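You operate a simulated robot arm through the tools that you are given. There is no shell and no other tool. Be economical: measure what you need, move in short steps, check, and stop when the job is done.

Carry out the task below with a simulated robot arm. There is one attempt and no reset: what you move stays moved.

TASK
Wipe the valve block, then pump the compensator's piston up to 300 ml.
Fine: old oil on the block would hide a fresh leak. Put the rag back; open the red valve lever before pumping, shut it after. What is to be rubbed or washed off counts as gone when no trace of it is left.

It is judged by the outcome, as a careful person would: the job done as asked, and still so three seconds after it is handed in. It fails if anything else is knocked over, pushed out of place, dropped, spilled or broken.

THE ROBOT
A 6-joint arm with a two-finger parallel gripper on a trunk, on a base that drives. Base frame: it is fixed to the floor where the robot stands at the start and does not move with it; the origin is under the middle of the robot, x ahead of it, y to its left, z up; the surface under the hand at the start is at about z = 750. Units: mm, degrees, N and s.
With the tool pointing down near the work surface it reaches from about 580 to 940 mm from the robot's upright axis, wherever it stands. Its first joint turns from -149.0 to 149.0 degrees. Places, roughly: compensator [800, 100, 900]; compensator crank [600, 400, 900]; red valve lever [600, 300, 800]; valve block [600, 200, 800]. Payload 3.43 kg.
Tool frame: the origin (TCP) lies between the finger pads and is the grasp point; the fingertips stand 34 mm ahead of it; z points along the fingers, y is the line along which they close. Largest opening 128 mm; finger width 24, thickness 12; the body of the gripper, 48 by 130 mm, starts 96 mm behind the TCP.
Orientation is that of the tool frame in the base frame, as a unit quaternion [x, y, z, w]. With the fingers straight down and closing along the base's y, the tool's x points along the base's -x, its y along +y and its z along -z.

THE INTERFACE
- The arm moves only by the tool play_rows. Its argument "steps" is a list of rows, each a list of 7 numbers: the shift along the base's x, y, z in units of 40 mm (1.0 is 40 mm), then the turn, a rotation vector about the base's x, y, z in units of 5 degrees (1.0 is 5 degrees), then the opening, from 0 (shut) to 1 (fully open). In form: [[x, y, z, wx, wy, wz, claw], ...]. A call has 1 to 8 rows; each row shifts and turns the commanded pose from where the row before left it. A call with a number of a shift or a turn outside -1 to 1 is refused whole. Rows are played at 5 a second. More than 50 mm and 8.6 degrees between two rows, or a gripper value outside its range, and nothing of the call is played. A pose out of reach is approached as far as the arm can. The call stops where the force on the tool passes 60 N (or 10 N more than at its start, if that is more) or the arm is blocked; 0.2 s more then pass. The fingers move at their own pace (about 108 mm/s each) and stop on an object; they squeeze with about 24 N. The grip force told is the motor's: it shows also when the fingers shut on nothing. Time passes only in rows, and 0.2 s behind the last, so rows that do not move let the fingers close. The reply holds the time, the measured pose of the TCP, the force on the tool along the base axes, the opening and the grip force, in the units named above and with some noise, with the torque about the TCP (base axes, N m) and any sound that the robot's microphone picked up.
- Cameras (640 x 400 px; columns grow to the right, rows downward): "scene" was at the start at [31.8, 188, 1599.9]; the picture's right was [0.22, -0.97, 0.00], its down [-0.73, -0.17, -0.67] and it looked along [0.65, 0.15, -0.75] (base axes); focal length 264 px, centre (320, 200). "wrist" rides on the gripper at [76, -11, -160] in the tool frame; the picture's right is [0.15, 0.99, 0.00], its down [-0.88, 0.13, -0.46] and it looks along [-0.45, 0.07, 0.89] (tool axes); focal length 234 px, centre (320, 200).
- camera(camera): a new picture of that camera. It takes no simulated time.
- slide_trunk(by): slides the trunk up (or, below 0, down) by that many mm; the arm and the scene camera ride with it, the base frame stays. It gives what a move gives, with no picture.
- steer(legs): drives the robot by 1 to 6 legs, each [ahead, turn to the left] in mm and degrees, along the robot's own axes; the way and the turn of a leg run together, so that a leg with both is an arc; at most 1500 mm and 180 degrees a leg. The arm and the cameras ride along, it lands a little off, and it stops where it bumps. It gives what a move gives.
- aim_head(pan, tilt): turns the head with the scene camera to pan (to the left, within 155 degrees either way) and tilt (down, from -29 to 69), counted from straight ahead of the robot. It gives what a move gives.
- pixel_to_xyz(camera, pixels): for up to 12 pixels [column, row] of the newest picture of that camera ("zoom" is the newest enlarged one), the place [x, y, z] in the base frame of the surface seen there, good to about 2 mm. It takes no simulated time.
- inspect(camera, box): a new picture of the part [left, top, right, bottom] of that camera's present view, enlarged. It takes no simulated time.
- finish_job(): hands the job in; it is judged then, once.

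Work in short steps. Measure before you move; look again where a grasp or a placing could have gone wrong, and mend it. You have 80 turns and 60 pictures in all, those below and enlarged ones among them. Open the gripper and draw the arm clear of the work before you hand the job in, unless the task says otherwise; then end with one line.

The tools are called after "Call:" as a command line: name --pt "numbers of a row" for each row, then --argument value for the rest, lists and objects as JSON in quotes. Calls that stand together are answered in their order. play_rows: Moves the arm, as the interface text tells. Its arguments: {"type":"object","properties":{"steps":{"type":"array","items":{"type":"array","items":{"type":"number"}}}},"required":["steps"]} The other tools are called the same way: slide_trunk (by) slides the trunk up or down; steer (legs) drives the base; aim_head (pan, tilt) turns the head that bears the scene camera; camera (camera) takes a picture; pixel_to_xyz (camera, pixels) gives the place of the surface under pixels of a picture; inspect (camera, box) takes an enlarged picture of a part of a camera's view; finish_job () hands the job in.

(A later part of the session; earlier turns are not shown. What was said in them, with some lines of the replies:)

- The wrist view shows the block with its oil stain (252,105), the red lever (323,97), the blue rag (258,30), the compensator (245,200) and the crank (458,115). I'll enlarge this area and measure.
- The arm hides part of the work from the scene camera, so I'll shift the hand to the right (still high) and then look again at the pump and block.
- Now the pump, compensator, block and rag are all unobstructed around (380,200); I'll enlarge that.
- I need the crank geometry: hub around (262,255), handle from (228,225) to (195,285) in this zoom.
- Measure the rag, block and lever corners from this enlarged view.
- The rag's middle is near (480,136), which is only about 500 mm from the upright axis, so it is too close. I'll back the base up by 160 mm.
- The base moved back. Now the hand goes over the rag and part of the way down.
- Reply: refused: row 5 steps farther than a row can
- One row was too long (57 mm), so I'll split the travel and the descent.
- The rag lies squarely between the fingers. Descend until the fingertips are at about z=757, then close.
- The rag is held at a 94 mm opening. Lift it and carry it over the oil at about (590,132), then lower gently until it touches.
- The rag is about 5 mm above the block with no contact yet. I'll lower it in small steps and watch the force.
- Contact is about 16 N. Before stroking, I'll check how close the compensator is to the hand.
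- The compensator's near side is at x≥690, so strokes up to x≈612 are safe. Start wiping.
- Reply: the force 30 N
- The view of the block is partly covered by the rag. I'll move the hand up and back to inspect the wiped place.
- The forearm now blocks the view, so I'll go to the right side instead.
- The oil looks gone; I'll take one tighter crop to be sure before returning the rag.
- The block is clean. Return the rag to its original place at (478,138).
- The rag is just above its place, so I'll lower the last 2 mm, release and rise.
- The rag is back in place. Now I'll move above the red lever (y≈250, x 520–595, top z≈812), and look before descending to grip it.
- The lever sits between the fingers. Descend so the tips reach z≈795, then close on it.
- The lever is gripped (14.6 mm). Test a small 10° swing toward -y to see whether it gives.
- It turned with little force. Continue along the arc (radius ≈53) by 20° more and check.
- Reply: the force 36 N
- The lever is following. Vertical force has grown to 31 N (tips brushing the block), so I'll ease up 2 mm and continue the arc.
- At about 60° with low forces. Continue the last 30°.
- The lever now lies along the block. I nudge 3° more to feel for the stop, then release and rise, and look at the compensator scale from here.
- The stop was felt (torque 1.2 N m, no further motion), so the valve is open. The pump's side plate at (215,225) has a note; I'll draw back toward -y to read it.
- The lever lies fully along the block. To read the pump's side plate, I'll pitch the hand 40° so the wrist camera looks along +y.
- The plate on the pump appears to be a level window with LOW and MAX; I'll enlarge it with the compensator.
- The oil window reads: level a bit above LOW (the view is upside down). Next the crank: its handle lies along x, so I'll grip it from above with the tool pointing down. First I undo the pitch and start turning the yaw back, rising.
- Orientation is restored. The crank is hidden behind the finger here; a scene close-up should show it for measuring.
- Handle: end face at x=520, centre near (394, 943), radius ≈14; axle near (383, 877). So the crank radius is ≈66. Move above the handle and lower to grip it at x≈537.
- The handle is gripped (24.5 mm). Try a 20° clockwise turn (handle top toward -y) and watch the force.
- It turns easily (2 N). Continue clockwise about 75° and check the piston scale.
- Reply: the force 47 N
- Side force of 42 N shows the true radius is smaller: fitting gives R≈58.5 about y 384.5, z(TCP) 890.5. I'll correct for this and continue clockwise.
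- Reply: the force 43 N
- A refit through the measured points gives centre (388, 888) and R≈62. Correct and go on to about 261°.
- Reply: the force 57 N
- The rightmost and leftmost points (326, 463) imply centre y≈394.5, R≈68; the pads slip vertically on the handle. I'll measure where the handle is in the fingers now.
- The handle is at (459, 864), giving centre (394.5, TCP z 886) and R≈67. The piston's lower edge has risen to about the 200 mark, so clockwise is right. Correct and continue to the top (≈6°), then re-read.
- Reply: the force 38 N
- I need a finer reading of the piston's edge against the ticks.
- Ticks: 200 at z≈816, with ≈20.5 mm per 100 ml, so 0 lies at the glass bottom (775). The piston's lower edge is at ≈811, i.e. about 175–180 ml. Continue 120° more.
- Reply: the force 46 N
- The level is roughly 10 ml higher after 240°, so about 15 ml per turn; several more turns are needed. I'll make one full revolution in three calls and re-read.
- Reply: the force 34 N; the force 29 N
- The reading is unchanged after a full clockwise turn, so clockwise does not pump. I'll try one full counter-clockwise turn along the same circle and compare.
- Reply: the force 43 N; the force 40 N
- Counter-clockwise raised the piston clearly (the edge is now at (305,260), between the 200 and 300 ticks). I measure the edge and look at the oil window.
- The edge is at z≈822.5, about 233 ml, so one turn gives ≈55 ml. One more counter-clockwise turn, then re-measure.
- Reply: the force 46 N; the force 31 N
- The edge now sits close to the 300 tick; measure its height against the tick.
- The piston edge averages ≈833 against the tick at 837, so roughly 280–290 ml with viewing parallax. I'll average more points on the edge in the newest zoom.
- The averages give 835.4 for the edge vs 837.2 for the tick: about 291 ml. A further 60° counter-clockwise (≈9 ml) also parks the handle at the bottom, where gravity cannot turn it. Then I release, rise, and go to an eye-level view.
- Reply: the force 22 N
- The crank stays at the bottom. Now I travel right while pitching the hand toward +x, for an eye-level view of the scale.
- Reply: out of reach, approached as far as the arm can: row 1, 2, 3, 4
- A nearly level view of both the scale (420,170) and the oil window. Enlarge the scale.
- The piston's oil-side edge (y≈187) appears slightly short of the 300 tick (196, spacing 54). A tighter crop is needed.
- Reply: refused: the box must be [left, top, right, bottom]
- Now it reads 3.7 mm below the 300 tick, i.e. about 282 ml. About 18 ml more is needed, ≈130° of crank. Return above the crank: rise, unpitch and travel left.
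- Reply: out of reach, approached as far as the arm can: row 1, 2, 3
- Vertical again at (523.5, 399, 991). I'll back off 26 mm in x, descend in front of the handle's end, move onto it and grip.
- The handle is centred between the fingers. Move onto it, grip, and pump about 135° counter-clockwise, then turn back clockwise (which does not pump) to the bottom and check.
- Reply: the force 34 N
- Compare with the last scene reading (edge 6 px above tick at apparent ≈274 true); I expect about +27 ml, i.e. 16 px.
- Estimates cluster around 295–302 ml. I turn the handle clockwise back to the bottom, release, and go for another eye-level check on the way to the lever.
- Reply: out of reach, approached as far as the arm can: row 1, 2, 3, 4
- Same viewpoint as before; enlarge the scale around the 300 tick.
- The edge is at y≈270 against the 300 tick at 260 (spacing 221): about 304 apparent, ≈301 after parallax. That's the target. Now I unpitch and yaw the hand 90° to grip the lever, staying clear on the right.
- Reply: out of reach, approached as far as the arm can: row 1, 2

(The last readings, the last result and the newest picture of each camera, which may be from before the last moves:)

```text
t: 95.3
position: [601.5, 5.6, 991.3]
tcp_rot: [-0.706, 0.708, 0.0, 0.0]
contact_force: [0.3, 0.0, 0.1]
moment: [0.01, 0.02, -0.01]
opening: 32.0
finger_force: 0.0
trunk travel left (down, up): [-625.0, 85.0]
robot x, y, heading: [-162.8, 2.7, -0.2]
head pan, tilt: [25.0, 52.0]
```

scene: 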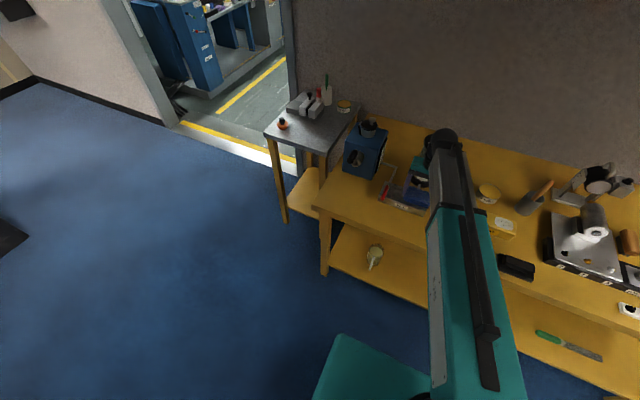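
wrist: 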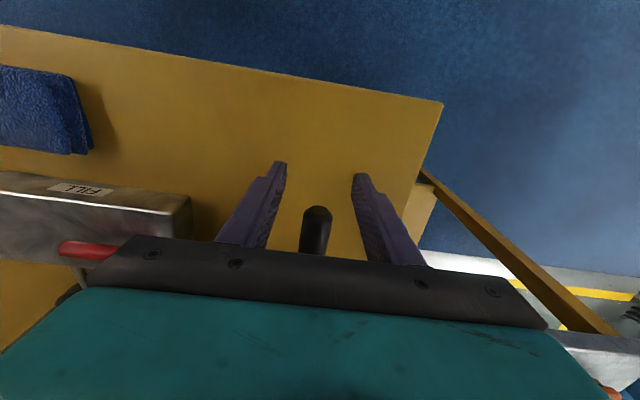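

Move over the lever at (592, 196), descend partly, and take a look.

Call:
play_rows --pt "-0.22 0.95 0 0 0 0 0.3" --pt "0 0.95 0 0 0 0 0.3" --pt "0 0.95 0 0 0 0 0.3" --pt "0 0.95 0 0 0 0 0.3" --pt "0 0.96 0 0 0 0 0.3" --pt "0 0 -1 0 0 0 0.3" --pt "0 0 -1 0 0 0 0.3"

Call:
camera --camera "wrist"

```text
t: 96.9
position: [592.6, 195.3, 909.7]
tcp_rot: [-0.705, 0.709, 0.001, 0.0]
contact_force: [0.2, 0.1, 0.3]
moment: [-0.02, 0.02, -0.01]
opening: 38.6
finger_force: 0.1
trunk travel left (down, up): [-625.0, 85.0]
robot x, y, heading: [-165.3, 0.3, -0.1]
head pan, tilt: [25.0, 52.0]
```

```text
4 pictures are left
```

wrist: 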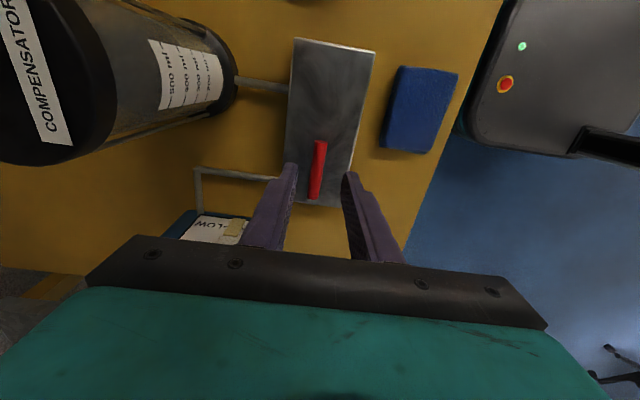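

The lever lies between the fingers. Descend, grip, and swing it back along the reverse arc, starting with 40°.

Call:
play_rows --pt "0 0 -1 0 0 0 0.3" --pt "0 0 -0.94 0 0 0 0.3" --pt "0 0 0 0 0 0 0" --pt "0 0 0 0 0 0 0" --pt "0 0 0 0 0 0 0"

Call:
play_rows --pt "-0.115 0.005 0 0 0 -1 0" --pt "-0.115 0.015 0 0 0 -1 0" --pt "-0.113 0.025 0 0 0 -1 0" --pt "-0.11 0.035 0 0 0 -1 0" --pt "-0.108 0.045 0 0 0 -1 0" --pt "-0.103 0.053 0 0 0 -1 0" --pt "-0.098 0.063 0 0 0 -1 0" --pt "-0.093 0.07 0 0 0 -1 0"

```text
t: 98.1
position: [593.5, 197.6, 832.7]
tcp_rot: [-0.706, 0.708, 0.001, -0.001]
contact_force: [-12.7, -0.1, -5.2]
moment: [0.04, 0.33, 0.0]
opening: 14.6
finger_force: 44.9
trunk travel left (down, up): [-625.0, 85.0]
robot x, y, heading: [-163.5, -0.3, 0.0]
head pan, tilt: [25.0, 52.0]
```

```text
t: 99.9
position: [559.0, 209.5, 833.7]
tcp_rot: [-0.42, 0.908, 0.0, 0.001]
contact_force: [5.0, 7.6, 2.9]
moment: [0.39, -0.31, 0.06]
opening: 14.7
finger_force: 44.9
trunk travel left (down, up): [-625.0, 85.0]
robot x, y, heading: [-162.5, 1.3, 0.0]
head pan, tilt: [25.0, 52.0]
```

Forces are small and the lever follows. Finish the remaining 50° plus a slight press to the stop.

Call:
play_rows --pt "-0.085 0.078 0 0 0 -1 0" --pt "-0.078 0.085 0 0 0 -1 0" --pt "-0.07 0.093 0 0 0 -1 0" --pt "-0.063 0.098 0 0 0 -1 0" --pt "-0.053 0.103 0 0 0 -1 0" --pt "-0.045 0.107 0 0 0 -1 0" --pt "-0.035 0.11 0 0 0 -1 0" --pt "-0.025 0.113 0 0 0 -1 0"

Call:
play_rows --pt "-0.015 0.115 0 0 0 -1 0" --pt "-0.005 0.115 0 0 0 -1 0" --pt "0 0.07 0 0 0 -0.5 0" --pt "0 0 0 0 0 0 0"

```text
t: 101.7
position: [541.7, 241.2, 832.2]
tcp_rot: [-0.084, 0.996, 0.0, 0.002]
contact_force: [15.6, 14.8, 21.3]
moment: [0.26, 0.12, 0.66]
opening: 14.6
finger_force: 45.2
trunk travel left (down, up): [-625.0, 85.0]
robot x, y, heading: [-161.5, 1.7, 0.1]
head pan, tilt: [25.0, 52.0]
```

```text
t: 102.7
position: [540.3, 251.4, 832.6]
tcp_rot: [0.024, 1.0, -0.001, 0.0]
contact_force: [5.0, 13.2, 12.4]
moment: [0.4, -1.01, 1.11]
opening: 14.9
finger_force: 44.9
trunk travel left (down, up): [-625.0, 85.0]
robot x, y, heading: [-162.0, 2.1, -0.1]
head pan, tilt: [25.0, 52.0]
```

The lever is back at its initial y≈251, with the stop felt (1.1 N m). Release, rise and withdraw to the right, then check everything.

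Call:
play_rows --pt "0 0 0 0 0 0 0.3" --pt "0 0 0 0 0 0 0.3" --pt "0 0 1 0 0 0 0.3" --pt "0 0 1 0 0 0 0.3" --pt "0 0 1 0 0 0 0.5" --pt "0 0 1 0 0 0 0.5" --pt "-0.5 -0.9 0 0 0 0 0.5" --pt "-0.5 -0.9 0 0 0 0 0.5"

Call:
play_rows --pt "0 -1 0 0 0 0 0.5" --pt "0 -1 0 0 0 0 0.5" --pt "0 -1 0 0 0 0 0.5" --pt "0 -1 0 0 0 0 0.5" --pt "0 -1 0 0 0 0 0.5" --pt "0 -1 0 0 0 0 0.5"

Call:
inspect --camera "scene" --box '[345, 120, 465, 220]'

```text
t: 104.5
position: [500.4, 176.0, 992.7]
tcp_rot: [0.024, 1.0, 0.0, 0.0]
contact_force: [0.0, -0.3, 0.0]
moment: [0.01, 0.04, -0.02]
opening: 64.3
finger_force: 0.1
trunk travel left (down, up): [-625.0, 85.0]
robot x, y, heading: [-162.2, 1.8, -0.0]
head pan, tilt: [25.0, 52.0]
```

```text
t: 105.9
position: [498.6, -59.4, 990.1]
tcp_rot: [0.025, 1.0, 0.0, 0.0]
contact_force: [0.5, 0.0, 0.1]
moment: [0.01, -0.01, 0.01]
opening: 64.1
finger_force: 0.0
trunk travel left (down, up): [-625.0, 85.0]
robot x, y, heading: [-160.4, 0.7, -0.1]
head pan, tilt: [25.0, 52.0]
```

```text
4.00 times, centred on (405, 170) of scene
```

zoom: 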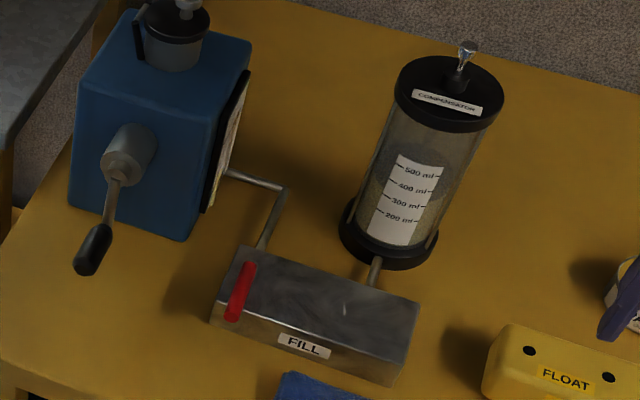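

The lever is shut and everything stands. There's a small bright mark on the block at (345,308); I'll enlarge it.

Call:
inspect --camera "scene" --box '[412, 182, 452, 212]'

```text
13.33 times, centred on (432, 197) of scene
```

zoom: 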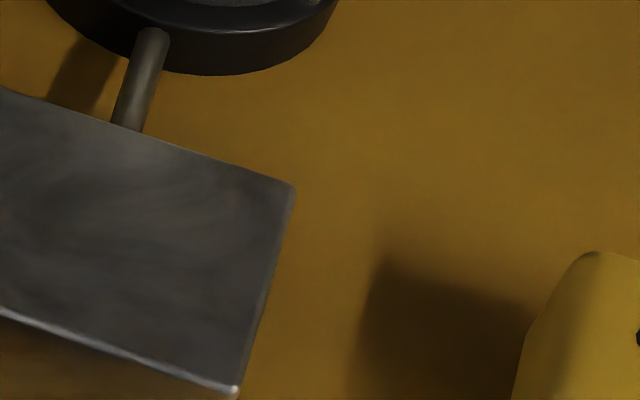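

The crop missed it: the mark is at scene pixel (411,197). One more look there.

Call:
inspect --camera "scene" --box '[398, 182, 430, 206]'

```text
16.00 times, centred on (414, 194) of scene
```

zoom: 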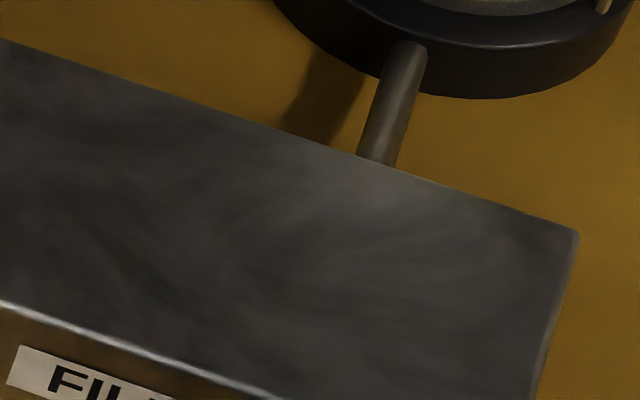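

The block is clean; the mark was only a render flicker. The rag is back, the lever is shut, the piston is at about 300 ml and the gripper is open and clear, so I hand it in.

Call:
finish_job

```text
The job is handed in.
```

I wiped the valve block clean and put the rag back. With the red lever open I pumped the piston to about 300 ml (my reading was about 301), then shut the lever again.
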